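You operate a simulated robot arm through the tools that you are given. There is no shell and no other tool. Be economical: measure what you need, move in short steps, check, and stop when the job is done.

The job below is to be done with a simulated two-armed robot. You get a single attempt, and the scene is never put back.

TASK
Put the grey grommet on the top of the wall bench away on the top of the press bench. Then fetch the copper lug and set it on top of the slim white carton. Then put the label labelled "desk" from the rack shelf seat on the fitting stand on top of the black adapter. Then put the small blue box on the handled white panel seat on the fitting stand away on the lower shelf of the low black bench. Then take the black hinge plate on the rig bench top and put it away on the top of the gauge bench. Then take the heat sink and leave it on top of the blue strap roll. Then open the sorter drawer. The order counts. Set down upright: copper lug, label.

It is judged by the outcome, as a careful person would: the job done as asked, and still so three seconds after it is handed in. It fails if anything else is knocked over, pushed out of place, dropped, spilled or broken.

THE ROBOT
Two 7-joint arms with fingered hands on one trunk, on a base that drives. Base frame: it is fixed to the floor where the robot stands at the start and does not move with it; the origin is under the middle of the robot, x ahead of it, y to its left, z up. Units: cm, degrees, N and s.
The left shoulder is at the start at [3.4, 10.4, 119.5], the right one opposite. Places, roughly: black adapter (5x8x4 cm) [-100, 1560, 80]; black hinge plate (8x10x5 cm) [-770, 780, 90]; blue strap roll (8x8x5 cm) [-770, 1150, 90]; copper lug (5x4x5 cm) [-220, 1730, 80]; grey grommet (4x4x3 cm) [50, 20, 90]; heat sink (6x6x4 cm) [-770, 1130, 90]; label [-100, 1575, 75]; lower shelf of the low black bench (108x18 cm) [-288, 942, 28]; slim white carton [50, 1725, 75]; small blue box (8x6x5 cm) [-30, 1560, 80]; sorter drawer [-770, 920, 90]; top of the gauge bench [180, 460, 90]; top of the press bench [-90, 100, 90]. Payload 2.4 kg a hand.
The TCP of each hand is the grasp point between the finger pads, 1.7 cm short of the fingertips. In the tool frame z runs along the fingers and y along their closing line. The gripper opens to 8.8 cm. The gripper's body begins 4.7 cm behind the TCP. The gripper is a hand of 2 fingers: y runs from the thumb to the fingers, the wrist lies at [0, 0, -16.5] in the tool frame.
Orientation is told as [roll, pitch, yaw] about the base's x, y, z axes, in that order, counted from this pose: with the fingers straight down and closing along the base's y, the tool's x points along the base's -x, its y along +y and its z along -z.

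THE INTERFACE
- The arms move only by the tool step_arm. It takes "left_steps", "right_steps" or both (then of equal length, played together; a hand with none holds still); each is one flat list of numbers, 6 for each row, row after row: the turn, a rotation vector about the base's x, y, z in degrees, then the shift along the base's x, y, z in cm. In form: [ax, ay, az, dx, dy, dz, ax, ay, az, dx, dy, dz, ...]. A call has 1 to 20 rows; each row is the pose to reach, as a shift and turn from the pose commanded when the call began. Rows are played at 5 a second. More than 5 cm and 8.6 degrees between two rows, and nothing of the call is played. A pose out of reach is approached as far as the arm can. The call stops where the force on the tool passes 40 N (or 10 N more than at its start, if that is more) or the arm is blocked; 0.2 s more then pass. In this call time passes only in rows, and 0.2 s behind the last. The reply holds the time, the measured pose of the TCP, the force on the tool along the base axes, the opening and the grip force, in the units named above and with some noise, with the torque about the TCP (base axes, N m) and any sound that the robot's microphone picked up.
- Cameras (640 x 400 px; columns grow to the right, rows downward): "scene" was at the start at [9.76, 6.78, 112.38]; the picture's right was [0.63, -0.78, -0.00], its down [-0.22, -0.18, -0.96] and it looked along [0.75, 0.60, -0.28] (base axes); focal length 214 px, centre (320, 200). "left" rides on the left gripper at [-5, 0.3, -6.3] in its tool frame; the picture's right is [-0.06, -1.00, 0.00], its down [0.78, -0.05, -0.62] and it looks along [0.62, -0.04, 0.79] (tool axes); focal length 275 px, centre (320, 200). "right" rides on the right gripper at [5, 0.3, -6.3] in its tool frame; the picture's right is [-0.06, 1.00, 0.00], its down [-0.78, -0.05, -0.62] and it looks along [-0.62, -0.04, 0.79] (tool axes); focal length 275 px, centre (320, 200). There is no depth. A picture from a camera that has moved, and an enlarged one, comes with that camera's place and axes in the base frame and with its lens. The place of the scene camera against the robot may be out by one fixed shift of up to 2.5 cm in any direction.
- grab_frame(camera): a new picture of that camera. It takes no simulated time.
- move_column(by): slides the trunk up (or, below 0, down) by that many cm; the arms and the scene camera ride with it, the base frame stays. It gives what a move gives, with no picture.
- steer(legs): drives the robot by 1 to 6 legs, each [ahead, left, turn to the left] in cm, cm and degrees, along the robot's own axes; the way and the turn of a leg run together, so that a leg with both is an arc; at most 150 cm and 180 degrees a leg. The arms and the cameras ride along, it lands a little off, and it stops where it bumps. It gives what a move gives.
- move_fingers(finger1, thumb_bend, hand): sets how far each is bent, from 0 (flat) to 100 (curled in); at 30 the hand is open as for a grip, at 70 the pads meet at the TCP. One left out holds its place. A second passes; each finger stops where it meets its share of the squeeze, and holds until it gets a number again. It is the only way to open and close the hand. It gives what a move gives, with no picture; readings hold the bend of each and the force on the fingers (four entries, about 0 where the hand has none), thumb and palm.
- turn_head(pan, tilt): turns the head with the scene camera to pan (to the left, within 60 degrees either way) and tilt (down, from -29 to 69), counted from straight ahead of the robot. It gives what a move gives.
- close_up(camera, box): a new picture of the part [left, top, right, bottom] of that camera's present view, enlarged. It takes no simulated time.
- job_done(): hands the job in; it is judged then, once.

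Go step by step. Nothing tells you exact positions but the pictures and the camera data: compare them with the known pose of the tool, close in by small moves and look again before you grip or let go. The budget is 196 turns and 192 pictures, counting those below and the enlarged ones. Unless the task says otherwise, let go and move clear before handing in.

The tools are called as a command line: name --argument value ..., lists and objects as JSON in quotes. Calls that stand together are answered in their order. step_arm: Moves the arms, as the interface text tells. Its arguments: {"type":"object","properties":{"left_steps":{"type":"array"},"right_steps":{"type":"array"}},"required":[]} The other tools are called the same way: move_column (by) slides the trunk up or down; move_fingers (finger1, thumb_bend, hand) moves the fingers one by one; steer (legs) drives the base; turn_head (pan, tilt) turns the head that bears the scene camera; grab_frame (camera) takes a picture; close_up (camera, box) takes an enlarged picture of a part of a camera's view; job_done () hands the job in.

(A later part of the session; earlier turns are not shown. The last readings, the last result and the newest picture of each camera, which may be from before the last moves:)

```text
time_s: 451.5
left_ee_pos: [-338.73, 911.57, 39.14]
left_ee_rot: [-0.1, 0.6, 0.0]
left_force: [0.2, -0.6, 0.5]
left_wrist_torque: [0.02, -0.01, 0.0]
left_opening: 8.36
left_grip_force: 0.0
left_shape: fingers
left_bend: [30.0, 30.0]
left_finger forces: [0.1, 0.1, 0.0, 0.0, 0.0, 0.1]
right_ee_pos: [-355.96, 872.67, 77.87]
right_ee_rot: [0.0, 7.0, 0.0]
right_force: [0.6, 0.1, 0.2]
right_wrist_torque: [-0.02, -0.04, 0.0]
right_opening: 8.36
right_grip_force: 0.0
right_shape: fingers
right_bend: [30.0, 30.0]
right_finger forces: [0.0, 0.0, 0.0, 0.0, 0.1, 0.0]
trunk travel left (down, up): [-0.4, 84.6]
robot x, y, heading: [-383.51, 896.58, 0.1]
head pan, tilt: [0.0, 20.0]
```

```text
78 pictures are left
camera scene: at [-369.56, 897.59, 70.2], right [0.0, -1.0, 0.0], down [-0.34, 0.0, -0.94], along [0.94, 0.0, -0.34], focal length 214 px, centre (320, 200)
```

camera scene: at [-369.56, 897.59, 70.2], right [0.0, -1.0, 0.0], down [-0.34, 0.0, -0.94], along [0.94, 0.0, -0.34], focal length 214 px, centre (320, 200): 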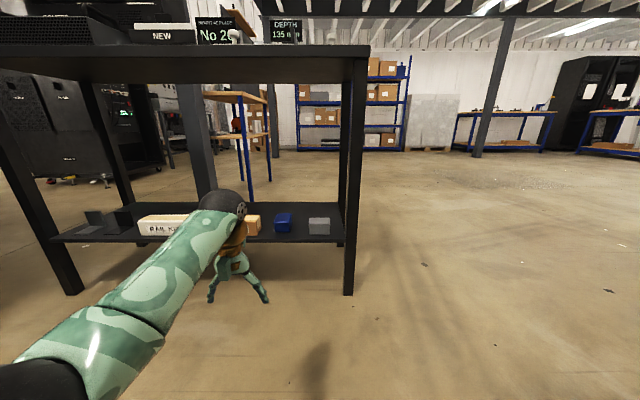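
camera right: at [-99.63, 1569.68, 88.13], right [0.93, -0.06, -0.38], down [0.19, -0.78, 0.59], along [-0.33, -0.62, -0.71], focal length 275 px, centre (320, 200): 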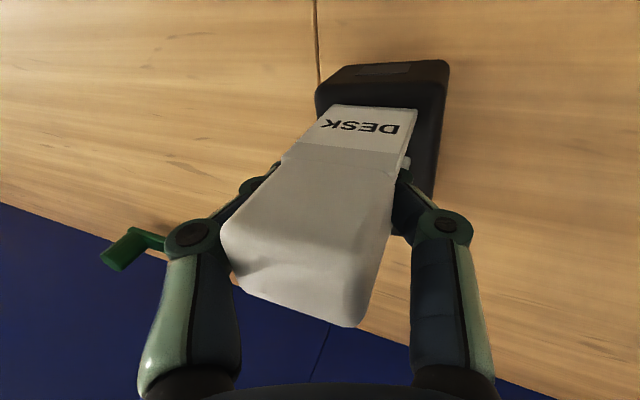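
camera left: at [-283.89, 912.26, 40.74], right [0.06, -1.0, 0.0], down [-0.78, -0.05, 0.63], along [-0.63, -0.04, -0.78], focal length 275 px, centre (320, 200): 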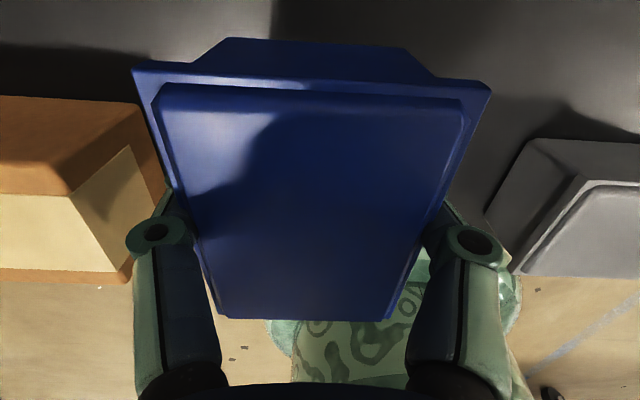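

The blue box sits on the shelf undisturbed neighbours. Now restoring arms and trunk, backing out to the main aisle and turning to the west wall benches.

step_arm --left_steps '[0, 0, 0, -1, 1, 4, 0, 0, 0, -2, 2, 8, 0, 0, 0, -3, 3, 12, 0, 0, 0, -4, 4, 16, 0, 0, 0, -5, 5, 20, 0, 0, 0, -6, 6, 24, 0, 0, 0, -7, 7, 28, 0, 0, 0, -8, 8, 32, 0, 0, 0, -9, 8, 36]' --right_steps '[0, -1, 0, 1, 1, 0, 0, -2, 0, 2, 2, 0, 0, -3, 0, 3, 3, 0, 0, -4, 0, 4, 4, 0, 0, -5, 0, 5, 6, 0, 0, -6, 0, 6, 8, 0, 0, -6.9, 0, 7, 10, 0, 0, -6.9, 0, 8, 11, 0, 0, -6.9, 0, 8, 11, 0]'

move_column --by 41.9

steer --legs '[[0, 48, 0], [-120, 0, 0], [-60, 0, 0], [0, 0, 180]]'

turn_head --pan 20 --tilt 15

grab_frame --camera "scene"

```text
time_s: 453.5
left_ee_pos: [-347.51, 919.62, 75.35]
left_ee_rot: [0.1, 0.8, 0.1]
left_force: [0.2, 0.7, 0.0]
left_wrist_torque: [0.0, 0.0, 0.03]
left_opening: 8.38
left_grip_force: 0.0
left_shape: fingers
left_bend: [30.0, 30.0]
left_finger forces: [0.0, 0.0, 0.0, 0.0, 0.1, 0.1]
right_ee_pos: [-348.01, 883.85, 77.93]
right_ee_rot: [0.1, -0.1, 0.0]
right_force: [0.5, 0.2, 0.5]
right_wrist_torque: [-0.02, -0.05, -0.01]
right_opening: 8.38
right_grip_force: 0.1
right_shape: fingers
right_bend: [30.0, 30.0]
right_finger forces: [0.1, 0.1, 0.0, 0.1, 0.0, 0.0]
trunk travel left (down, up): [-0.4, 84.6]
robot x, y, heading: [-383.05, 896.69, -0.1]
head pan, tilt: [0.0, 20.0]
```

```text
refused: 41.9 is not a number from -40 to 40
```

```text
time_s: 472.4
left_ee_pos: [-600.05, 921.09, 75.28]
left_ee_rot: [0.0, 0.7, -179.2]
left_force: [-0.3, -0.2, -0.4]
left_wrist_torque: [-0.01, 0.02, -0.03]
left_opening: 8.38
left_grip_force: 0.0
left_shape: fingers
left_bend: [30.0, 30.0]
left_finger forces: [0.1, 0.1, 0.0, 0.0, 0.1, 0.0]
right_ee_pos: [-600.14, 957.04, 77.82]
right_ee_rot: [0.0, 0.1, -179.3]
right_force: [0.2, 0.4, -0.3]
right_wrist_torque: [0.0, 0.02, 0.02]
right_opening: 8.37
right_grip_force: 0.1
right_shape: fingers
right_bend: [30.0, 30.0]
right_finger forces: [0.0, 0.0, 0.0, 0.0, 0.0, 0.0]
trunk travel left (down, up): [-0.4, 84.6]
robot x, y, heading: [-564.74, 944.56, -179.3]
head pan, tilt: [0.0, 20.0]
```

```text
time_s: 473.3
left_ee_pos: [-600.1, 921.12, 75.2]
left_ee_rot: [0.1, 0.7, -179.1]
left_force: [-0.9, -0.4, 0.8]
left_wrist_torque: [-0.03, 0.02, -0.02]
left_opening: 8.4
left_grip_force: 0.0
left_shape: fingers
left_bend: [30.0, 30.0]
left_finger forces: [0.0, 0.0, 0.1, 0.0, 0.0, 0.0]
right_ee_pos: [-600.24, 956.98, 77.88]
right_ee_rot: [0.0, -0.1, -179.2]
right_force: [-0.1, -0.1, 0.3]
right_wrist_torque: [-0.01, -0.01, 0.01]
right_opening: 8.35
right_grip_force: 0.1
right_shape: fingers
right_bend: [30.0, 30.0]
right_finger forces: [0.1, 0.1, 0.0, 0.0, 0.1, 0.0]
trunk travel left (down, up): [-0.4, 84.6]
robot x, y, heading: [-564.79, 944.09, -178.8]
head pan, tilt: [20.0, 15.0]
```

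```text
77 pictures are left
camera scene: at [-579.03, 942.61, 70.88], right [-0.29, 0.96, 0.0], down [0.26, 0.08, -0.96], along [-0.92, -0.28, -0.27], focal length 214 px, centre (320, 200)
```

scene: 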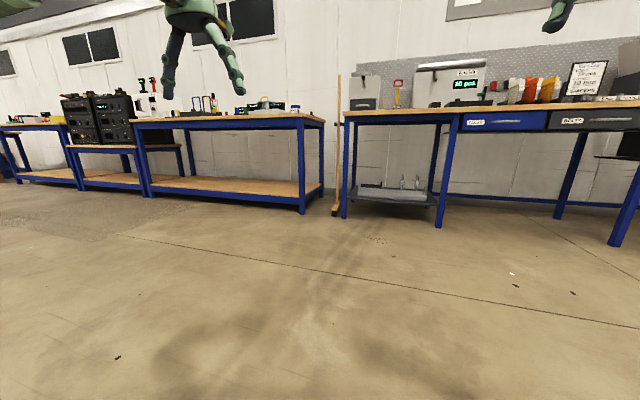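

The trunk is still down (the lift was refused). Raising it and moving toward the rig bench at y≈790.

move_column --by 40

steer --legs '[[0, 148, -1], [125, 0, 0]]'

turn_head --pan 0 --tilt 30

grab_frame --camera "scene"

```text
time_s: 477.1
left_ee_pos: [-600.2, 921.11, 115.16]
left_ee_rot: [0.0, 0.6, -179.2]
left_force: [-1.6, -0.3, 0.2]
left_wrist_torque: [-0.01, 0.0, 0.01]
left_opening: 8.35
left_grip_force: 0.0
left_shape: fingers
left_bend: [30.0, 30.0]
left_finger forces: [0.0, 0.1, 0.0, 0.0, 0.0, 0.0]
right_ee_pos: [-600.21, 957.04, 117.87]
right_ee_rot: [0.0, 0.0, -179.3]
right_force: [-0.4, 0.1, 0.0]
right_wrist_torque: [0.0, 0.01, 0.01]
right_opening: 8.39
right_grip_force: 0.1
right_shape: fingers
right_bend: [30.0, 30.0]
right_finger forces: [0.1, 0.0, 0.0, 0.1, 0.0, 0.1]
trunk travel left (down, up): [-40.4, 44.6]
robot x, y, heading: [-564.57, 944.79, -179.1]
head pan, tilt: [20.0, 15.0]
```

```text
time_s: 490.4
left_ee_pos: [-724.6, 773.14, 115.22]
left_ee_rot: [0.0, 0.6, -179.8]
left_force: [0.8, -0.1, 0.0]
left_wrist_torque: [0.02, 0.0, 0.03]
left_opening: 8.35
left_grip_force: 0.1
left_shape: fingers
left_bend: [30.0, 30.0]
left_finger forces: [0.0, 0.1, 0.0, 0.0, 0.1, 0.0]
right_ee_pos: [-724.36, 808.97, 117.88]
right_ee_rot: [0.1, 0.0, -180.0]
right_force: [-1.2, -0.3, -1.2]
right_wrist_torque: [0.0, -0.04, 0.0]
right_opening: 8.36
right_grip_force: 0.1
right_shape: fingers
right_bend: [30.0, 30.0]
right_finger forces: [0.1, 0.0, 0.0, 0.0, 0.1, 0.1]
trunk travel left (down, up): [-40.4, 44.6]
robot x, y, heading: [-689.04, 796.02, -180.0]
head pan, tilt: [20.0, 15.0]
```

```text
time_s: 491.2
left_ee_pos: [-724.65, 773.27, 115.33]
left_ee_rot: [0.0, 0.6, -179.8]
left_force: [0.5, 0.7, 0.4]
left_wrist_torque: [0.01, 0.01, 0.01]
left_opening: 8.37
left_grip_force: 0.2
left_shape: fingers
left_bend: [30.0, 30.0]
left_finger forces: [0.0, 0.0, 0.0, 0.0, 0.1, 0.0]
right_ee_pos: [-724.23, 809.07, 117.82]
right_ee_rot: [0.0, 0.0, -180.0]
right_force: [-0.3, -0.7, 0.3]
right_wrist_torque: [0.01, 0.0, 0.02]
right_opening: 8.38
right_grip_force: 0.1
right_shape: fingers
right_bend: [30.0, 30.0]
right_finger forces: [0.0, 0.1, 0.1, 0.0, 0.0, 0.0]
trunk travel left (down, up): [-40.4, 44.6]
robot x, y, heading: [-689.16, 796.21, -180.1]
head pan, tilt: [0.0, 30.0]
```

```text
76 pictures are left
camera scene: at [-701.57, 797.0, 108.06], right [0.0, 1.0, 0.0], down [0.5, 0.0, -0.87], along [-0.87, 0.0, -0.5], focal length 214 px, centre (320, 200)
```

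scene: 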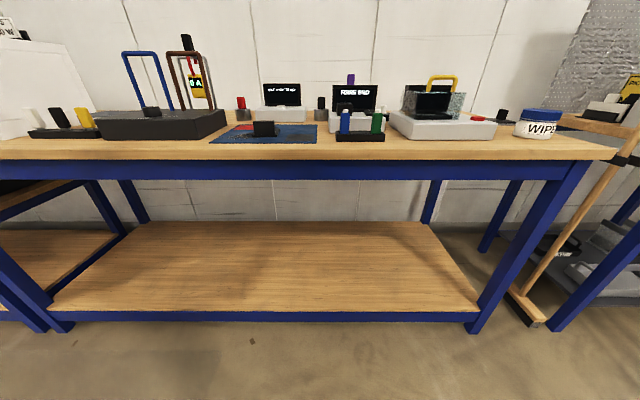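

Zooming in on the bench top to identify the hinge plate.

close_up --camera "scene" --box '[200, 70, 400, 165]'

grab_frame --camera "right"

```text
3.20 times, centred on (300, 118) of scene
camera zoom: at [-701.57, 797.0, 108.06], right [0.0, 1.0, 0.0], down [0.5, 0.0, -0.87], along [-0.87, 0.0, -0.5], focal length 686 px, centre (384, 464)
```

zoom: 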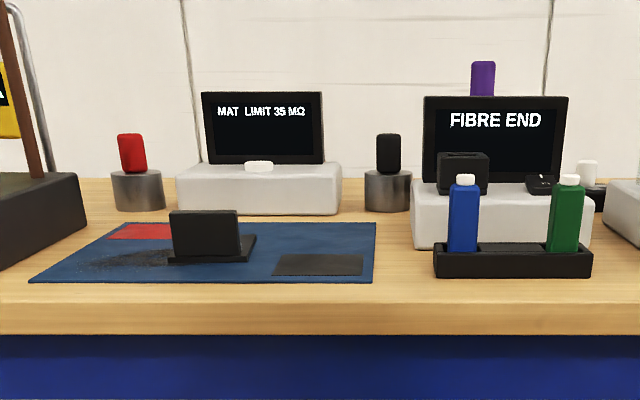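

```text
74 pictures are left
camera right: at [-719.28, 808.73, 124.25], right [-0.06, -1.0, 0.0], down [-0.78, 0.05, 0.62], along [-0.62, 0.04, -0.79], focal length 275 px, centre (320, 200)
```

right: 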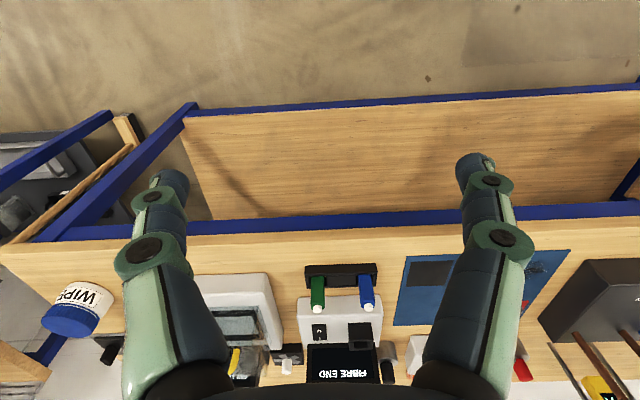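

The black L-shaped piece on the blue mat is the hinge plate (~[-777, 779]). I'll shift left to use the right hand, raising the left hand away from the tall handles.

step_arm --left_steps '[0, 0, 0, 1, 2, 4, 0, 0, 0, 2, 4, 8, 0, 0, 0, 3, 6, 12, 0, 0, 0, 4, 8, 16]'

steer --legs '[[0, 32, 0], [33, 0, 0]]'

grab_frame --camera "right"

grab_frame --camera "scene"

```text
time_s: 492.2
left_ee_pos: [-720.67, 781.22, 131.38]
left_ee_rot: [-0.1, 0.7, -179.8]
left_force: [0.6, -0.1, 1.0]
left_wrist_torque: [0.04, 0.01, -0.02]
left_opening: 8.4
left_grip_force: 0.1
left_shape: fingers
left_bend: [30.0, 30.0]
left_finger forces: [0.1, 0.0, 0.0, 0.1, 0.0, 0.0]
right_ee_pos: [-724.35, 809.01, 117.98]
right_ee_rot: [0.1, -0.1, -180.1]
right_force: [0.7, -0.8, -0.4]
right_wrist_torque: [-0.02, -0.01, -0.02]
right_opening: 8.4
right_grip_force: 0.1
right_shape: fingers
right_bend: [30.0, 30.0]
right_finger forces: [0.0, 0.1, 0.0, 0.0, 0.1, 0.0]
trunk travel left (down, up): [-40.4, 44.6]
robot x, y, heading: [-689.3, 796.0, -179.9]
head pan, tilt: [0.0, 30.0]
```

```text
time_s: 496.1
left_ee_pos: [-753.7, 749.34, 131.26]
left_ee_rot: [0.0, 0.6, 180.0]
left_force: [0.6, 0.2, 0.4]
left_wrist_torque: [0.0, -0.05, 0.0]
left_opening: 8.37
left_grip_force: 0.1
left_shape: fingers
left_bend: [30.0, 30.0]
left_finger forces: [0.0, 0.1, 0.0, 0.1, 0.0, 0.1]
right_ee_pos: [-757.19, 777.27, 117.85]
right_ee_rot: [0.0, 0.0, 180.0]
right_force: [0.4, 0.0, 0.2]
right_wrist_torque: [-0.02, 0.0, 0.0]
right_opening: 8.4
right_grip_force: 0.0
right_shape: fingers
right_bend: [30.0, 30.0]
right_finger forces: [0.0, 0.0, 0.0, 0.1, 0.1, 0.0]
trunk travel left (down, up): [-40.4, 44.6]
robot x, y, heading: [-722.02, 764.21, -180.3]
head pan, tilt: [0.0, 30.0]
```

```text
73 pictures are left
camera right: at [-752.26, 776.96, 124.24], right [-0.06, -1.0, 0.0], down [-0.78, 0.05, 0.62], along [-0.62, 0.04, -0.79], focal length 275 px, centre (320, 200)
```

right: 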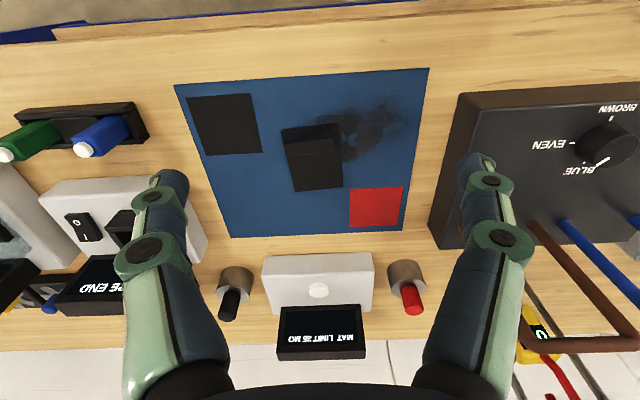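

```text
72 pictures are left
camera scene: at [-734.56, 765.21, 108.05], right [0.0, 1.0, 0.0], down [0.5, 0.0, -0.87], along [-0.87, 0.0, -0.5], focal length 214 px, centre (320, 200)
```

scene: 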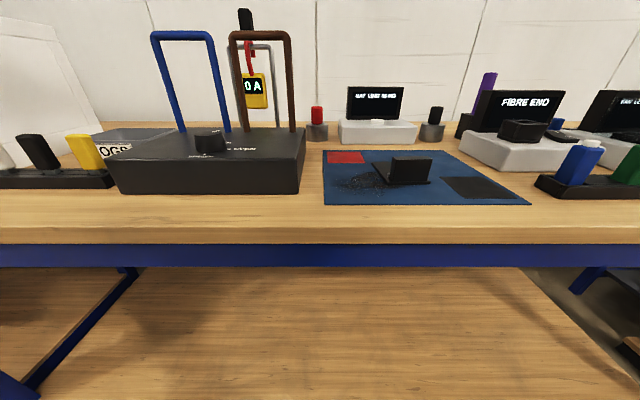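

close_up --camera "right" --box '[240, 90, 400, 220]'

close_up --camera "scene" --box '[320, 130, 480, 220]'

```text
3.08 times, centred on (320, 155) of right
camera zoom: at [-752.26, 776.96, 124.24], right [-0.06, -1.0, 0.0], down [-0.78, 0.05, 0.62], along [-0.62, 0.04, -0.79], focal length 847 px, centre (320, 338)
```

zoom: 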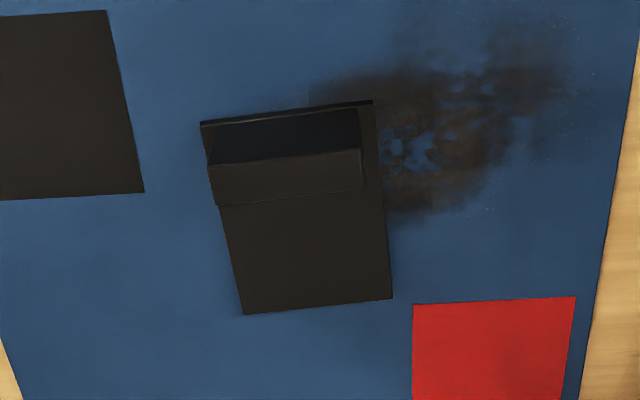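

```text
4.00 times, centred on (400, 175) of scene
camera zoom: at [-734.56, 765.21, 108.05], right [0.0, 1.0, 0.0], down [0.5, 0.0, -0.87], along [-0.87, 0.0, -0.5], focal length 858 px, centre (0, 300)
```

zoom: 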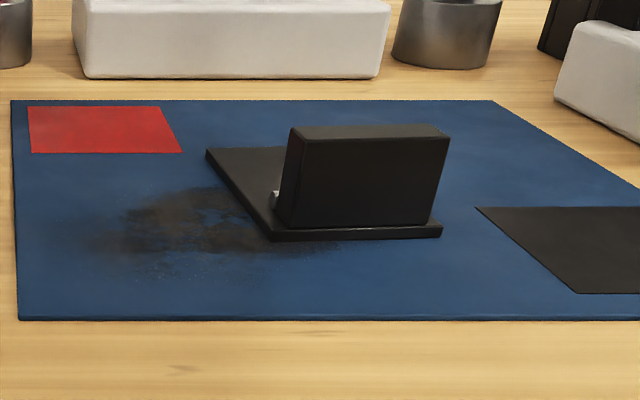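

Clear now: the plate's upright (≈6 cm wide) is at [-767.4, 779.2], top z≈95. Bringing the right hand above it.

step_arm --right_steps '[0, 0, 0, -2.5, 0.5, -4, 0, 0, 0, -5, 1, -8, 0, 0, 0, -7.5, 1.5, -12, 0, 0, 0, -10.2, 1.9, -15.5]'

grab_frame --camera "right"

```text
time_s: 497.1
left_ee_pos: [-753.7, 749.3, 131.14]
left_ee_rot: [-0.1, 0.6, -180.1]
left_force: [-0.1, -0.8, 0.8]
left_wrist_torque: [-0.01, -0.03, 0.01]
left_opening: 8.4
left_grip_force: 0.1
left_shape: fingers
left_bend: [30.0, 30.0]
left_finger forces: [0.1, 0.0, 0.0, 0.1, 0.0, 0.1]
right_ee_pos: [-767.48, 779.27, 102.39]
right_ee_rot: [0.0, -0.1, 180.0]
right_force: [0.1, 0.5, 0.0]
right_wrist_torque: [0.01, -0.02, 0.01]
right_opening: 8.39
right_grip_force: 0.2
right_shape: fingers
right_bend: [30.0, 30.0]
right_finger forces: [0.0, 0.0, 0.0, 0.0, 0.0, 0.0]
trunk travel left (down, up): [-40.4, 44.6]
robot x, y, heading: [-721.78, 764.26, -179.8]
head pan, tilt: [0.0, 30.0]
```

```text
69 pictures are left
camera right: at [-762.44, 778.88, 108.74], right [-0.06, -1.0, 0.0], down [-0.78, 0.05, 0.62], along [-0.62, 0.04, -0.79], focal length 275 px, centre (320, 200)
```

right: 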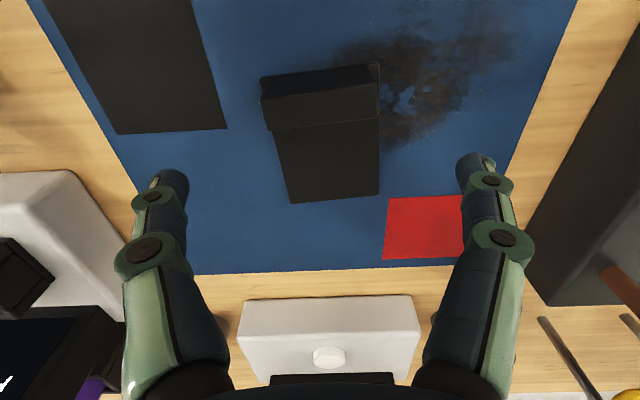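

Aligned. Descending and gripping.

step_arm --right_steps '[0, 0, 0, 0, -0.1, -4, 0, 0, 0, 0, -0.1, -7, 0, 0, 0, 0, -0.1, -8.9]'

move_fingers --hand "right" --finger1 70 --thumb_bend 70

step_arm --right_steps '[0, 0, 0, 0, 0, 2, 0, 0, 0, 0, 0, 5, 0, 0, 0, 2, 0, 9, 0, 0, 0, 4, 0, 13, 0, 0, 0, 7, 0, 17, 0, 0, 0, 10, 0, 21]'

grab_frame --camera "right"

```text
time_s: 497.9
left_ee_pos: [-753.71, 749.47, 131.2]
left_ee_rot: [0.0, 0.6, -180.0]
left_force: [-0.5, -0.2, -0.6]
left_wrist_torque: [-0.04, 0.01, -0.05]
left_opening: 8.41
left_grip_force: 0.0
left_shape: fingers
left_bend: [30.0, 30.0]
left_finger forces: [0.0, 0.2, 0.0, 0.0, 0.0, 0.0]
right_ee_pos: [-767.46, 779.1, 93.41]
right_ee_rot: [0.0, -0.2, 180.0]
right_force: [-0.6, 0.0, 0.7]
right_wrist_torque: [-0.01, 0.01, 0.01]
right_opening: 8.37
right_grip_force: 0.0
right_shape: fingers
right_bend: [30.0, 30.0]
right_finger forces: [0.0, 0.0, 0.0, 0.0, 0.0, 0.0]
trunk travel left (down, up): [-40.4, 44.6]
robot x, y, heading: [-721.98, 764.25, -180.2]
head pan, tilt: [0.0, 30.0]
```

```text
time_s: 498.9
left_ee_pos: [-753.71, 749.34, 131.15]
left_ee_rot: [0.0, 0.6, -180.0]
left_force: [-0.5, 0.6, 0.6]
left_wrist_torque: [0.02, 0.0, -0.02]
left_opening: 8.38
left_grip_force: 0.1
left_shape: fingers
left_bend: [30.0, 30.0]
left_finger forces: [0.1, 0.1, 0.0, 0.1, 0.0, 0.1]
right_ee_pos: [-767.4, 779.05, 93.41]
right_ee_rot: [-0.1, 0.1, 180.0]
right_force: [0.7, 0.7, -0.3]
right_wrist_torque: [0.04, 0.03, -0.02]
right_opening: 5.13
right_grip_force: 13.7
right_shape: fingers
right_bend: [46.0, 58.0]
right_finger forces: [13.4, 0.0, 0.0, 0.1, 13.4, 0.1]
trunk travel left (down, up): [-40.4, 44.6]
robot x, y, heading: [-721.75, 764.27, -180.1]
head pan, tilt: [0.0, 30.0]
```

```text
time_s: 500.3
left_ee_pos: [-753.65, 749.4, 131.12]
left_ee_rot: [0.0, 0.7, -180.0]
left_force: [-0.2, -0.1, -0.1]
left_wrist_torque: [0.02, -0.01, 0.0]
left_opening: 8.38
left_grip_force: 0.2
left_shape: fingers
left_bend: [30.0, 30.0]
left_finger forces: [0.0, 0.0, 0.0, 0.1, 0.1, 0.0]
right_ee_pos: [-757.23, 779.08, 114.58]
right_ee_rot: [-0.1, -0.1, 179.9]
right_force: [-1.1, 0.2, -2.0]
right_wrist_torque: [-0.01, -0.03, -0.03]
right_opening: 5.12
right_grip_force: 13.4
right_shape: fingers
right_bend: [46.0, 58.0]
right_finger forces: [13.5, 0.0, 0.0, 0.1, 13.4, 0.0]
trunk travel left (down, up): [-40.4, 44.6]
robot x, y, heading: [-721.99, 764.34, -180.1]
head pan, tilt: [0.0, 30.0]
```

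```text
68 pictures are left
camera right: at [-752.28, 778.76, 120.98], right [-0.06, -1.0, 0.0], down [-0.78, 0.05, 0.62], along [-0.62, 0.04, -0.79], focal length 275 px, centre (320, 200)
```

right: 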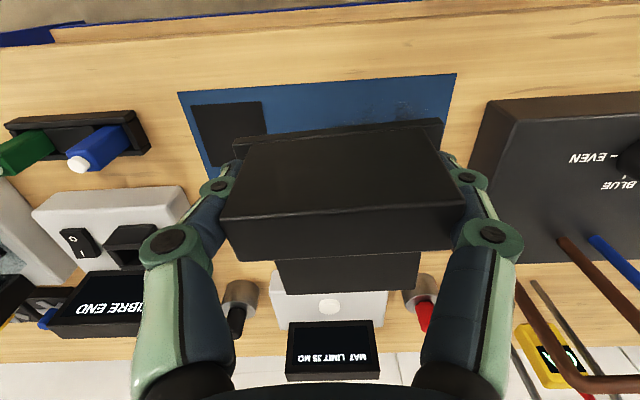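

Hinge plate held level. Now to the gauge bench in the east: backing into the aisle, turning east, and looking along the crossing lane.

steer --legs '[[-150, 0, 0], [0, 0, 180], [0, -140, 0], [0, -60, 0]]'

turn_head --pan -5 --tilt 15

grab_frame --camera "scene"

```text
time_s: 524.7
left_ee_pos: [-535.64, 581.55, 131.18]
left_ee_rot: [0.0, 0.6, 1.3]
left_force: [0.0, -0.2, 0.2]
left_wrist_torque: [0.02, 0.03, 0.02]
left_opening: 8.35
left_grip_force: 0.0
left_shape: fingers
left_bend: [30.0, 30.0]
left_finger forces: [0.0, 0.1, 0.0, 0.1, 0.0, 0.0]
right_ee_pos: [-531.29, 551.91, 114.54]
right_ee_rot: [0.1, 0.0, 1.1]
right_force: [-0.7, -0.2, -2.3]
right_wrist_torque: [0.01, 0.03, -0.01]
right_opening: 5.13
right_grip_force: 13.4
right_shape: fingers
right_bend: [46.0, 58.0]
right_finger forces: [13.3, 0.0, 0.1, 0.0, 13.3, 0.1]
trunk travel left (down, up): [-40.4, 44.6]
robot x, y, heading: [-567.04, 566.01, 1.2]
head pan, tilt: [0.0, 30.0]
```

```text
time_s: 525.4
left_ee_pos: [-535.8, 581.37, 131.2]
left_ee_rot: [0.0, 0.7, 1.3]
left_force: [0.2, 1.1, -0.8]
left_wrist_torque: [0.01, -0.01, 0.0]
left_opening: 8.4
left_grip_force: 0.1
left_shape: fingers
left_bend: [30.0, 30.0]
left_finger forces: [0.0, 0.0, 0.0, 0.0, 0.0, 0.1]
right_ee_pos: [-531.33, 551.94, 114.47]
right_ee_rot: [0.0, 0.1, 1.2]
right_force: [-0.4, -1.0, -1.0]
right_wrist_torque: [-0.03, 0.06, -0.02]
right_opening: 5.1
right_grip_force: 13.5
right_shape: fingers
right_bend: [46.0, 58.0]
right_finger forces: [13.5, 0.0, 0.0, 0.0, 13.2, 0.1]
trunk travel left (down, up): [-40.4, 44.6]
robot x, y, heading: [-566.86, 566.01, 1.4]
head pan, tilt: [-5.0, 15.0]
```

```text
67 pictures are left
camera scene: at [-555.21, 566.23, 110.47], right [-0.06, -1.0, 0.0], down [-0.26, 0.02, -0.97], along [0.96, -0.06, -0.26], focal length 214 px, centre (320, 200)
```

scene: 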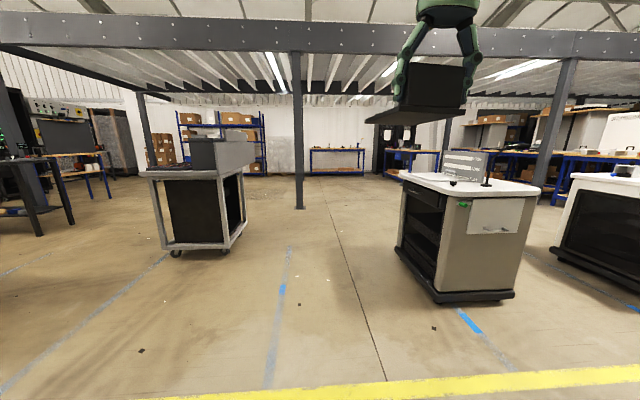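

The lane is clear: between trolley and white cabinet, then past the pillar. Driving to near the gauge bench.

steer --legs '[[149, 4, -1.3], [75, 0, 0], [110, -65, 0], [149, -12, 0], [135, -27, 0]]'

turn_head --pan 0 --tilt 25

grab_frame --camera "scene"

```text
time_s: 556.1
left_ee_pos: [85.38, 484.18, 131.24]
left_ee_rot: [0.0, 0.5, -0.2]
left_force: [-0.8, -0.1, 0.1]
left_wrist_torque: [0.0, 0.01, -0.01]
left_opening: 8.4
left_grip_force: 0.0
left_shape: fingers
left_bend: [30.0, 30.0]
left_finger forces: [0.0, 0.0, 0.0, 0.0, 0.0, 0.0]
right_ee_pos: [88.84, 454.51, 114.53]
right_ee_rot: [0.0, 0.0, -0.2]
right_force: [0.6, 0.5, -1.8]
right_wrist_torque: [0.01, 0.04, 0.03]
right_opening: 5.09
right_grip_force: 13.3
right_shape: fingers
right_bend: [46.0, 58.0]
right_finger forces: [13.3, 0.0, 0.1, 0.0, 13.3, 0.1]
trunk travel left (down, up): [-40.4, 44.6]
robot x, y, heading: [53.42, 469.08, -0.2]
head pan, tilt: [-5.0, 15.0]
```

```text
time_s: 556.8
left_ee_pos: [85.21, 484.05, 131.21]
left_ee_rot: [0.1, 0.6, -0.1]
left_force: [-0.7, -1.1, 0.0]
left_wrist_torque: [0.0, 0.02, 0.0]
left_opening: 8.36
left_grip_force: 0.2
left_shape: fingers
left_bend: [30.0, 30.0]
left_finger forces: [0.1, 0.1, 0.0, 0.1, 0.0, 0.1]
right_ee_pos: [88.71, 454.38, 114.63]
right_ee_rot: [0.0, -0.1, -0.3]
right_force: [-0.8, 0.2, -1.6]
right_wrist_torque: [-0.01, 0.03, -0.02]
right_opening: 5.1
right_grip_force: 13.8
right_shape: fingers
right_bend: [46.0, 58.0]
right_finger forces: [13.3, 0.0, 0.0, 0.0, 13.4, 0.0]
trunk travel left (down, up): [-40.4, 44.6]
robot x, y, heading: [53.44, 469.42, -0.1]
head pan, tilt: [0.0, 25.0]
```

```text
66 pictures are left
camera scene: at [65.28, 470.21, 108.85], right [0.0, -1.0, 0.0], down [-0.42, 0.0, -0.91], along [0.91, 0.0, -0.42], focal length 214 px, centre (320, 200)
```

scene: 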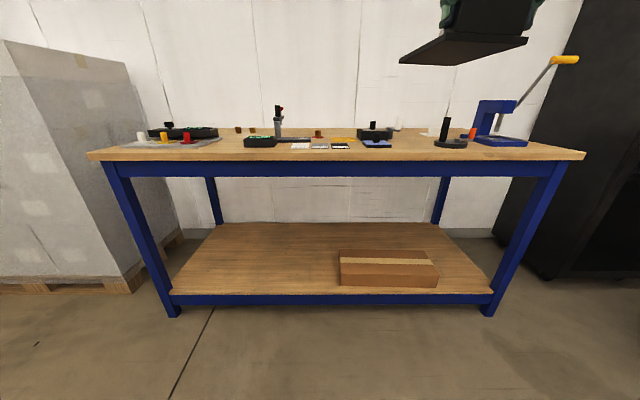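

close_up --camera "scene" --box '[220, 90, 480, 175]'

grab_frame --camera "right"

```text
2.46 times, centred on (350, 132) of scene
camera zoom: at [65.28, 470.21, 108.85], right [0.0, -1.0, 0.0], down [-0.42, 0.0, -0.91], along [0.91, 0.0, -0.42], focal length 528 px, centre (246, 366)
```

zoom: 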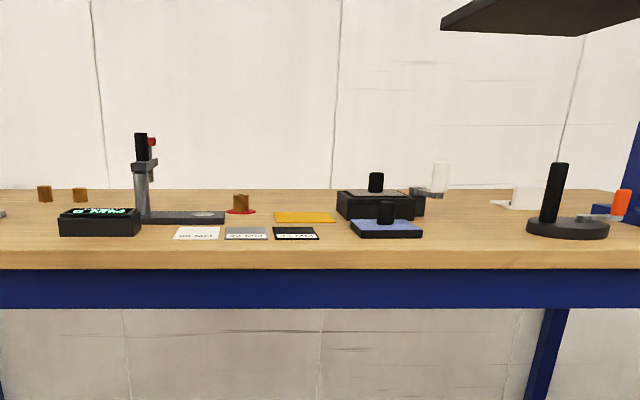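

```text
64 pictures are left
camera right: at [83.81, 454.74, 120.93], right [0.07, 1.0, 0.0], down [0.78, -0.05, 0.62], along [0.62, -0.04, -0.79], focal length 275 px, centre (320, 200)
```

right: 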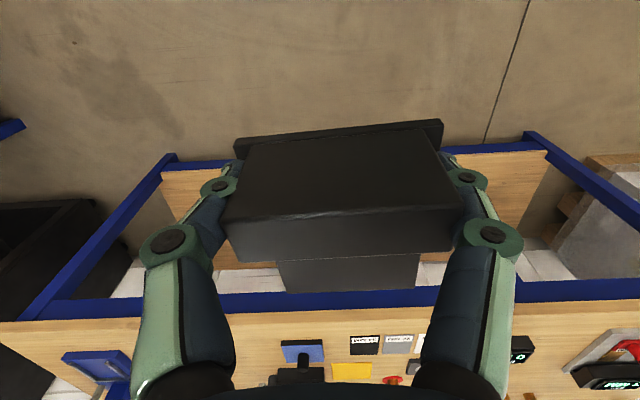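

There's an 18 cm free gap at y≈429 between the blue pad and the black disc. Driving up to it.

steer --legs '[[20, -25, 0.2], [34, 0, 0]]'

step_arm --right_steps '[0, 0, 0, 2, 0, -4, 0, 0, 0, 4, 0, -8, 0, 0, 0, 5, 0, -12]'

grab_frame --camera "scene"

grab_frame --camera "right"

```text
time_s: 560.8
left_ee_pos: [138.7, 459.31, 131.24]
left_ee_rot: [0.0, 0.7, 0.0]
left_force: [-0.2, 0.9, 0.1]
left_wrist_torque: [0.0, 0.01, -0.01]
left_opening: 8.4
left_grip_force: 0.1
left_shape: fingers
left_bend: [30.0, 30.0]
left_finger forces: [0.0, 0.0, 0.0, 0.0, 0.1, 0.0]
right_ee_pos: [142.35, 429.65, 114.61]
right_ee_rot: [0.0, 0.0, 0.0]
right_force: [0.4, 0.7, -1.5]
right_wrist_torque: [0.01, 0.04, 0.01]
right_opening: 5.1
right_grip_force: 13.8
right_shape: fingers
right_bend: [46.0, 58.0]
right_finger forces: [13.5, 0.0, 0.1, 0.0, 13.3, 0.1]
trunk travel left (down, up): [-40.4, 44.6]
robot x, y, heading: [106.88, 444.46, 0.1]
head pan, tilt: [0.0, 25.0]
```

```text
time_s: 561.5
left_ee_pos: [138.59, 459.42, 131.28]
left_ee_rot: [0.0, 0.7, 0.1]
left_force: [-0.3, 0.1, -0.5]
left_wrist_torque: [-0.03, -0.02, -0.02]
left_opening: 8.34
left_grip_force: 0.0
left_shape: fingers
left_bend: [30.0, 30.0]
left_finger forces: [0.0, 0.0, 0.0, 0.0, 0.0, 0.1]
right_ee_pos: [147.22, 429.75, 102.43]
right_ee_rot: [0.0, -0.1, 0.0]
right_force: [0.4, 0.4, -2.8]
right_wrist_torque: [0.01, 0.03, 0.0]
right_opening: 5.13
right_grip_force: 12.6
right_shape: fingers
right_bend: [46.0, 58.0]
right_finger forces: [13.4, 0.1, 0.0, 0.1, 13.3, 0.2]
trunk travel left (down, up): [-40.4, 44.6]
robot x, y, heading: [107.11, 444.53, 0.2]
head pan, tilt: [0.0, 25.0]
```

```text
63 pictures are left
camera scene: at [118.67, 445.36, 108.85], right [0.0, -1.0, 0.0], down [-0.42, 0.0, -0.91], along [0.91, 0.0, -0.42], focal length 214 px, centre (320, 200)
```

scene: 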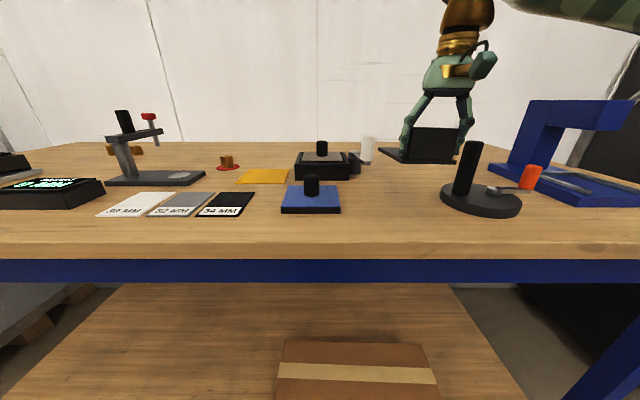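

```text
62 pictures are left
camera right: at [142.23, 429.99, 108.86], right [0.06, 1.0, 0.0], down [0.78, -0.05, 0.62], along [0.62, -0.04, -0.79], focal length 275 px, centre (320, 200)
```

right: 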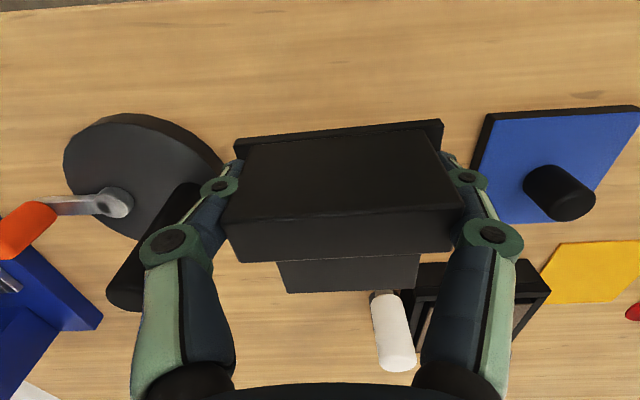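

Shifting 2 cm left for clearance from the disc, then lowering.

step_arm --right_steps '[0, 0, 0, -0.8, 2, -2, 0, 0, 0, -0.8, 2, -5.5, 0, 0, 0, -0.8, 2, -8.2]'

step_arm --right_steps '[0, 0, 0, 0, 0, -0.4]'

step_arm --right_steps '[0, 0, 0, 0, 0, -0.4]'

grab_frame --camera "right"

```text
time_s: 562.4
left_ee_pos: [138.57, 459.45, 131.24]
left_ee_rot: [0.0, 0.5, 0.1]
left_force: [-0.3, 0.4, 0.5]
left_wrist_torque: [-0.03, -0.03, 0.0]
left_opening: 8.37
left_grip_force: 0.2
left_shape: fingers
left_bend: [30.0, 30.0]
left_finger forces: [0.0, 0.0, 0.0, 0.0, 0.0, 0.0]
right_ee_pos: [146.47, 431.56, 94.32]
right_ee_rot: [0.1, 0.0, 0.1]
right_force: [0.4, 0.7, -0.8]
right_wrist_torque: [-0.02, 0.01, 0.0]
right_opening: 5.12
right_grip_force: 13.5
right_shape: fingers
right_bend: [46.0, 58.0]
right_finger forces: [13.5, 0.0, 0.0, 0.0, 13.3, 0.1]
trunk travel left (down, up): [-40.4, 44.6]
robot x, y, heading: [107.41, 444.5, 0.1]
head pan, tilt: [0.0, 25.0]
```

```text
time_s: 562.8
left_ee_pos: [138.6, 459.4, 131.16]
left_ee_rot: [0.1, 0.6, 0.1]
left_force: [0.1, 0.3, -0.3]
left_wrist_torque: [0.03, -0.01, 0.01]
left_opening: 8.37
left_grip_force: 0.0
left_shape: fingers
left_bend: [30.0, 30.0]
left_finger forces: [0.0, 0.0, 0.0, 0.0, 0.0, 0.0]
right_ee_pos: [146.33, 431.6, 93.91]
right_ee_rot: [0.1, 0.0, 0.0]
right_force: [-0.1, 0.1, -1.8]
right_wrist_torque: [0.01, 0.02, -0.03]
right_opening: 5.09
right_grip_force: 13.7
right_shape: fingers
right_bend: [46.0, 58.0]
right_finger forces: [13.4, 0.1, 0.0, 0.0, 13.3, 0.1]
trunk travel left (down, up): [-40.4, 44.6]
robot x, y, heading: [106.5, 444.83, 0.3]
head pan, tilt: [0.0, 25.0]
```

```text
time_s: 563.1
left_ee_pos: [138.62, 459.4, 131.31]
left_ee_rot: [0.0, 0.6, 0.0]
left_force: [0.5, -0.2, -0.8]
left_wrist_torque: [-0.01, -0.02, 0.03]
left_opening: 8.39
left_grip_force: 0.2
left_shape: fingers
left_bend: [30.0, 30.0]
left_finger forces: [0.1, 0.0, 0.0, 0.0, 0.1, 0.0]
right_ee_pos: [146.45, 431.72, 93.56]
right_ee_rot: [-0.1, -0.1, 0.1]
right_force: [-0.3, -0.3, -1.1]
right_wrist_torque: [-0.04, 0.02, 0.0]
right_opening: 5.13
right_grip_force: 13.5
right_shape: fingers
right_bend: [46.0, 58.0]
right_finger forces: [13.4, 0.0, 0.1, 0.0, 13.2, 0.0]
trunk travel left (down, up): [-40.4, 44.6]
robot x, y, heading: [106.78, 444.62, 0.3]
head pan, tilt: [0.0, 25.0]
```

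```text
61 pictures are left
camera right: at [141.46, 431.92, 99.91], right [0.06, 1.0, 0.0], down [0.78, -0.05, 0.62], along [0.62, -0.04, -0.78], focal length 275 px, centre (320, 200)
```

right: 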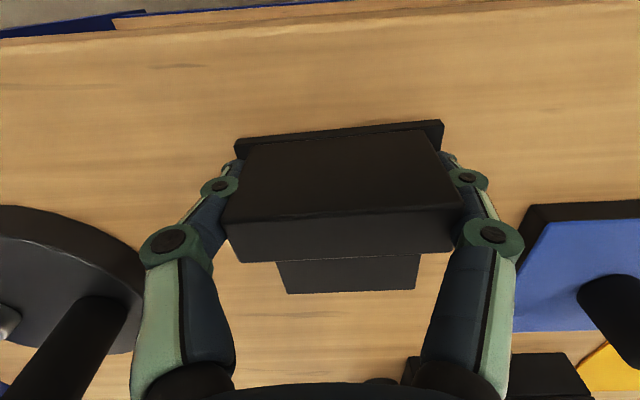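

Just above the surface. Easing down to contact, then opening only slightly to stay clear of the disc.

step_arm --right_steps '[0, 0, 0, 0, 0, -0.3]'

step_arm --right_steps '[0, 0, 0, 0, 0, -0.3]'

step_arm --right_steps '[0, 0, 0, 0, 0, -0.2]'

```text
time_s: 563.5
left_ee_pos: [138.56, 459.39, 131.3]
left_ee_rot: [0.0, 0.5, 0.2]
left_force: [-0.4, 0.6, 0.3]
left_wrist_torque: [0.02, 0.03, -0.01]
left_opening: 8.41
left_grip_force: 0.1
left_shape: fingers
left_bend: [30.0, 30.0]
left_finger forces: [0.0, 0.1, 0.0, 0.1, 0.0, 0.1]
right_ee_pos: [146.54, 431.71, 93.29]
right_ee_rot: [0.2, -0.1, 0.0]
right_force: [0.2, 0.2, -0.9]
right_wrist_torque: [-0.04, -0.02, 0.01]
right_opening: 5.15
right_grip_force: 13.1
right_shape: fingers
right_bend: [46.0, 58.0]
right_finger forces: [13.6, 0.1, 0.0, 0.1, 13.4, 0.0]
trunk travel left (down, up): [-40.4, 44.6]
robot x, y, heading: [106.69, 444.45, 0.1]
head pan, tilt: [0.0, 25.0]
```

```text
time_s: 564.0
left_ee_pos: [138.56, 459.45, 131.21]
left_ee_rot: [0.1, 0.6, 0.2]
left_force: [-0.5, 0.1, 0.6]
left_wrist_torque: [0.02, 0.0, 0.01]
left_opening: 8.38
left_grip_force: 0.1
left_shape: fingers
left_bend: [30.0, 30.0]
left_finger forces: [0.0, 0.0, 0.1, 0.1, 0.0, 0.0]
right_ee_pos: [146.43, 431.79, 92.99]
right_ee_rot: [0.1, -0.2, -0.1]
right_force: [-0.3, -0.2, 7.8]
right_wrist_torque: [-0.3, -0.03, 0.01]
right_opening: 5.09
right_grip_force: 14.5
right_shape: fingers
right_bend: [47.0, 58.0]
right_finger forces: [15.1, 0.1, 0.0, 0.0, 14.4, 0.0]
trunk travel left (down, up): [-40.4, 44.6]
robot x, y, heading: [106.76, 444.28, 0.2]
head pan, tilt: [0.0, 25.0]
```

```text
time_s: 564.4
left_ee_pos: [138.47, 459.49, 131.35]
left_ee_rot: [-0.1, 0.6, 0.1]
left_force: [-1.4, -0.6, 0.0]
left_wrist_torque: [-0.02, -0.01, 0.01]
left_opening: 8.37
left_grip_force: 0.0
left_shape: fingers
left_bend: [30.0, 30.0]
left_finger forces: [0.0, 0.1, 0.0, 0.0, 0.0, 0.1]
right_ee_pos: [146.43, 431.7, 93.05]
right_ee_rot: [0.2, -0.2, 0.0]
right_force: [0.3, 0.3, 16.7]
right_wrist_torque: [-0.35, -0.02, -0.02]
right_opening: 5.13
right_grip_force: 15.5
right_shape: fingers
right_bend: [49.0, 59.0]
right_finger forces: [16.0, 0.0, 0.0, 0.0, 14.3, 0.1]
trunk travel left (down, up): [-40.4, 44.6]
robot x, y, heading: [106.62, 444.68, 0.1]
head pan, tilt: [0.0, 25.0]
```

Contact. Opening slightly, lifting straight up, then checking.

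move_fingers --hand "right" --finger1 37 --thumb_bend 46

step_arm --right_steps '[0, 0, 0, 0, 0, 2, 0, 0, 0, 0, 0, 5, 0, 0, 0, -1, 0, 9, 0, 0, 0, -3, 0, 13, 0, 0, 0, -5, 0, 17, 0, 0, 0, -5, 0, 22]'

move_fingers --hand "right" --finger1 30 --thumb_bend 30

grab_frame --camera "right"

```text
time_s: 565.4
left_ee_pos: [138.61, 459.32, 131.26]
left_ee_rot: [0.0, 0.6, 0.2]
left_force: [0.7, -0.2, 0.0]
left_wrist_torque: [0.0, 0.03, 0.0]
left_opening: 8.38
left_grip_force: 0.0
left_shape: fingers
left_bend: [30.0, 30.0]
left_finger forces: [0.0, 0.0, 0.1, 0.0, 0.0, 0.0]
right_ee_pos: [146.54, 431.61, 92.71]
right_ee_rot: [0.0, 0.0, 0.0]
right_force: [-0.1, 0.0, 1.6]
right_wrist_torque: [-0.01, -0.02, 0.01]
right_opening: 5.99
right_grip_force: 0.9
right_shape: fingers
right_bend: [37.0, 46.0]
right_finger forces: [1.0, 0.0, 0.0, 0.0, 0.3, 0.0]
trunk travel left (down, up): [-40.4, 44.6]
robot x, y, heading: [106.6, 444.23, -0.0]
head pan, tilt: [0.0, 25.0]
```

```text
time_s: 566.8
left_ee_pos: [138.54, 459.47, 131.25]
left_ee_rot: [-0.2, 0.7, 0.0]
left_force: [0.4, 0.4, -0.8]
left_wrist_torque: [0.03, -0.02, 0.0]
left_opening: 8.37
left_grip_force: 0.0
left_shape: fingers
left_bend: [30.0, 30.0]
left_finger forces: [0.0, 0.0, 0.1, 0.0, 0.1, 0.0]
right_ee_pos: [141.39, 431.46, 114.8]
right_ee_rot: [-0.1, 0.0, 0.1]
right_force: [0.0, -0.4, -0.4]
right_wrist_torque: [-0.02, 0.03, 0.04]
right_opening: 5.87
right_grip_force: 0.0
right_shape: fingers
right_bend: [37.0, 46.0]
right_finger forces: [0.0, 0.0, 0.1, 0.0, 0.0, 0.0]
trunk travel left (down, up): [-40.4, 44.6]
robot x, y, heading: [106.98, 444.59, -0.2]
head pan, tilt: [0.0, 25.0]
```

```text
time_s: 567.8
left_ee_pos: [138.67, 459.49, 131.21]
left_ee_rot: [0.0, 0.5, 0.0]
left_force: [0.2, -0.6, -0.9]
left_wrist_torque: [-0.02, 0.02, -0.01]
left_opening: 8.38
left_grip_force: 0.0
left_shape: fingers
left_bend: [30.0, 30.0]
left_finger forces: [0.0, 0.0, 0.0, 0.0, 0.0, 0.1]
right_ee_pos: [141.41, 431.6, 114.68]
right_ee_rot: [0.0, -0.1, 0.0]
right_force: [-0.8, -0.5, 0.1]
right_wrist_torque: [0.07, -0.01, -0.01]
right_opening: 8.36
right_grip_force: 0.0
right_shape: fingers
right_bend: [30.0, 30.0]
right_finger forces: [0.0, 0.0, 0.0, 0.1, 0.0, 0.0]
trunk travel left (down, up): [-40.4, 44.6]
robot x, y, heading: [107.13, 444.48, 0.0]
head pan, tilt: [0.0, 25.0]
```

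```text
60 pictures are left
camera right: at [136.39, 431.88, 121.12], right [0.06, 1.0, 0.0], down [0.78, -0.05, 0.62], along [0.62, -0.04, -0.79], focal length 275 px, centre (320, 200)
```

right: 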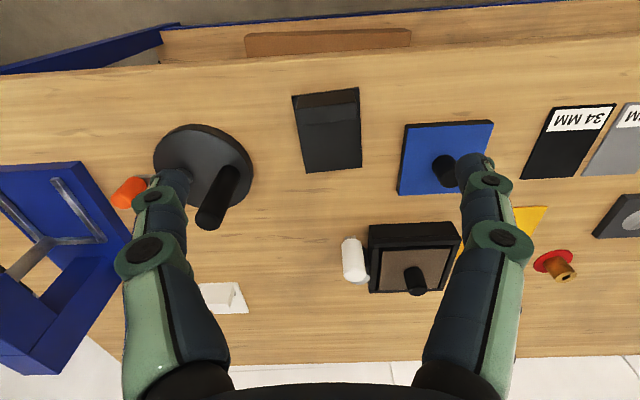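

The hinge plate is on the gauge bench. Driving back to the main aisle, then north to the heat sink's bench.

steer --legs '[[-54, 25, 0], [-135, 23, 0], [-149, 12, 0], [-110, 65, 0], [-75, 0, 0], [-149, 0, 0]]'

steer --legs '[[0, 0, 180], [0, -149, 0], [0, -149, 0], [0, -149, 0], [0, -98, 0]]'

turn_head --pan 0 --tilt 15

grab_frame --camera "scene"

```text
time_s: 601.2
left_ee_pos: [-532.09, 588.63, 131.26]
left_ee_rot: [-0.1, 0.5, -1.1]
left_force: [0.2, 0.6, 0.2]
left_wrist_torque: [0.0, -0.01, -0.01]
left_opening: 8.4
left_grip_force: 0.1
left_shape: fingers
left_bend: [30.0, 30.0]
left_finger forces: [0.0, 0.0, 0.0, 0.1, 0.1, 0.1]
right_ee_pos: [-530.02, 560.84, 114.79]
right_ee_rot: [-0.1, -0.1, -1.1]
right_force: [0.1, 1.2, -0.7]
right_wrist_torque: [0.01, -0.01, -0.01]
right_opening: 8.36
right_grip_force: 0.0
right_shape: fingers
right_bend: [30.0, 30.0]
right_finger forces: [0.0, 0.0, 0.1, 0.0, 0.0, 0.0]
trunk travel left (down, up): [-40.4, 44.6]
robot x, y, heading: [-564.09, 574.24, -1.2]
head pan, tilt: [0.0, 25.0]
```

```text
time_s: 634.6
left_ee_pos: [-588.57, 1103.21, 131.24]
left_ee_rot: [0.0, 0.5, 178.9]
left_force: [0.1, 0.3, -0.4]
left_wrist_torque: [0.02, 0.01, 0.0]
left_opening: 8.38
left_grip_force: 0.0
left_shape: fingers
left_bend: [30.0, 30.0]
left_finger forces: [0.0, 0.0, 0.0, 0.1, 0.0, 0.0]
right_ee_pos: [-590.87, 1131.0, 114.65]
right_ee_rot: [0.0, 0.0, 178.9]
right_force: [-0.5, 0.1, 0.3]
right_wrist_torque: [0.0, 0.03, -0.04]
right_opening: 8.35
right_grip_force: 0.0
right_shape: fingers
right_bend: [30.0, 30.0]
right_finger forces: [0.0, 0.0, 0.0, 0.0, 0.0, 0.1]
trunk travel left (down, up): [-40.4, 44.6]
robot x, y, heading: [-556.59, 1117.63, 178.7]
head pan, tilt: [0.0, 25.0]
```

```text
time_s: 635.3
left_ee_pos: [-588.62, 1103.11, 131.25]
left_ee_rot: [0.0, 0.6, 179.0]
left_force: [0.9, -0.2, 0.6]
left_wrist_torque: [-0.09, 0.0, -0.01]
left_opening: 8.4
left_grip_force: 0.0
left_shape: fingers
left_bend: [30.0, 30.0]
left_finger forces: [0.0, 0.1, 0.0, 0.0, 0.0, 0.0]
right_ee_pos: [-590.85, 1130.93, 114.82]
right_ee_rot: [0.0, 0.0, 178.8]
right_force: [0.5, -0.8, 0.3]
right_wrist_torque: [0.02, 0.01, -0.01]
right_opening: 8.32
right_grip_force: 0.0
right_shape: fingers
right_bend: [30.0, 30.0]
right_finger forces: [0.0, 0.1, 0.1, 0.1, 0.0, 0.1]
trunk travel left (down, up): [-40.4, 44.6]
robot x, y, heading: [-556.63, 1117.58, 178.8]
head pan, tilt: [0.0, 15.0]
```

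```text
59 pictures are left
camera scene: at [-569.45, 1118.6, 110.47], right [0.02, 1.0, 0.0], down [0.26, -0.01, -0.97], along [-0.97, 0.02, -0.26], focal length 214 px, centre (320, 200)
```

scene: 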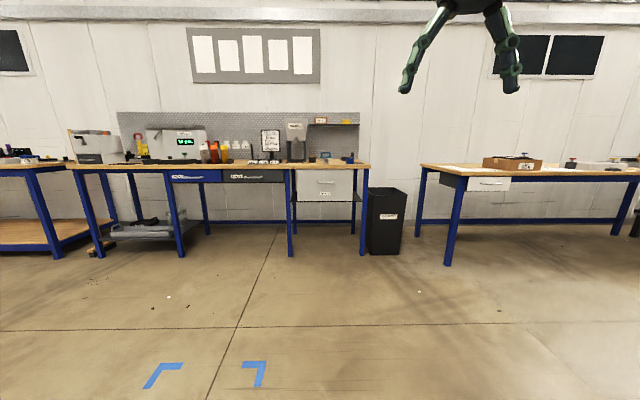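

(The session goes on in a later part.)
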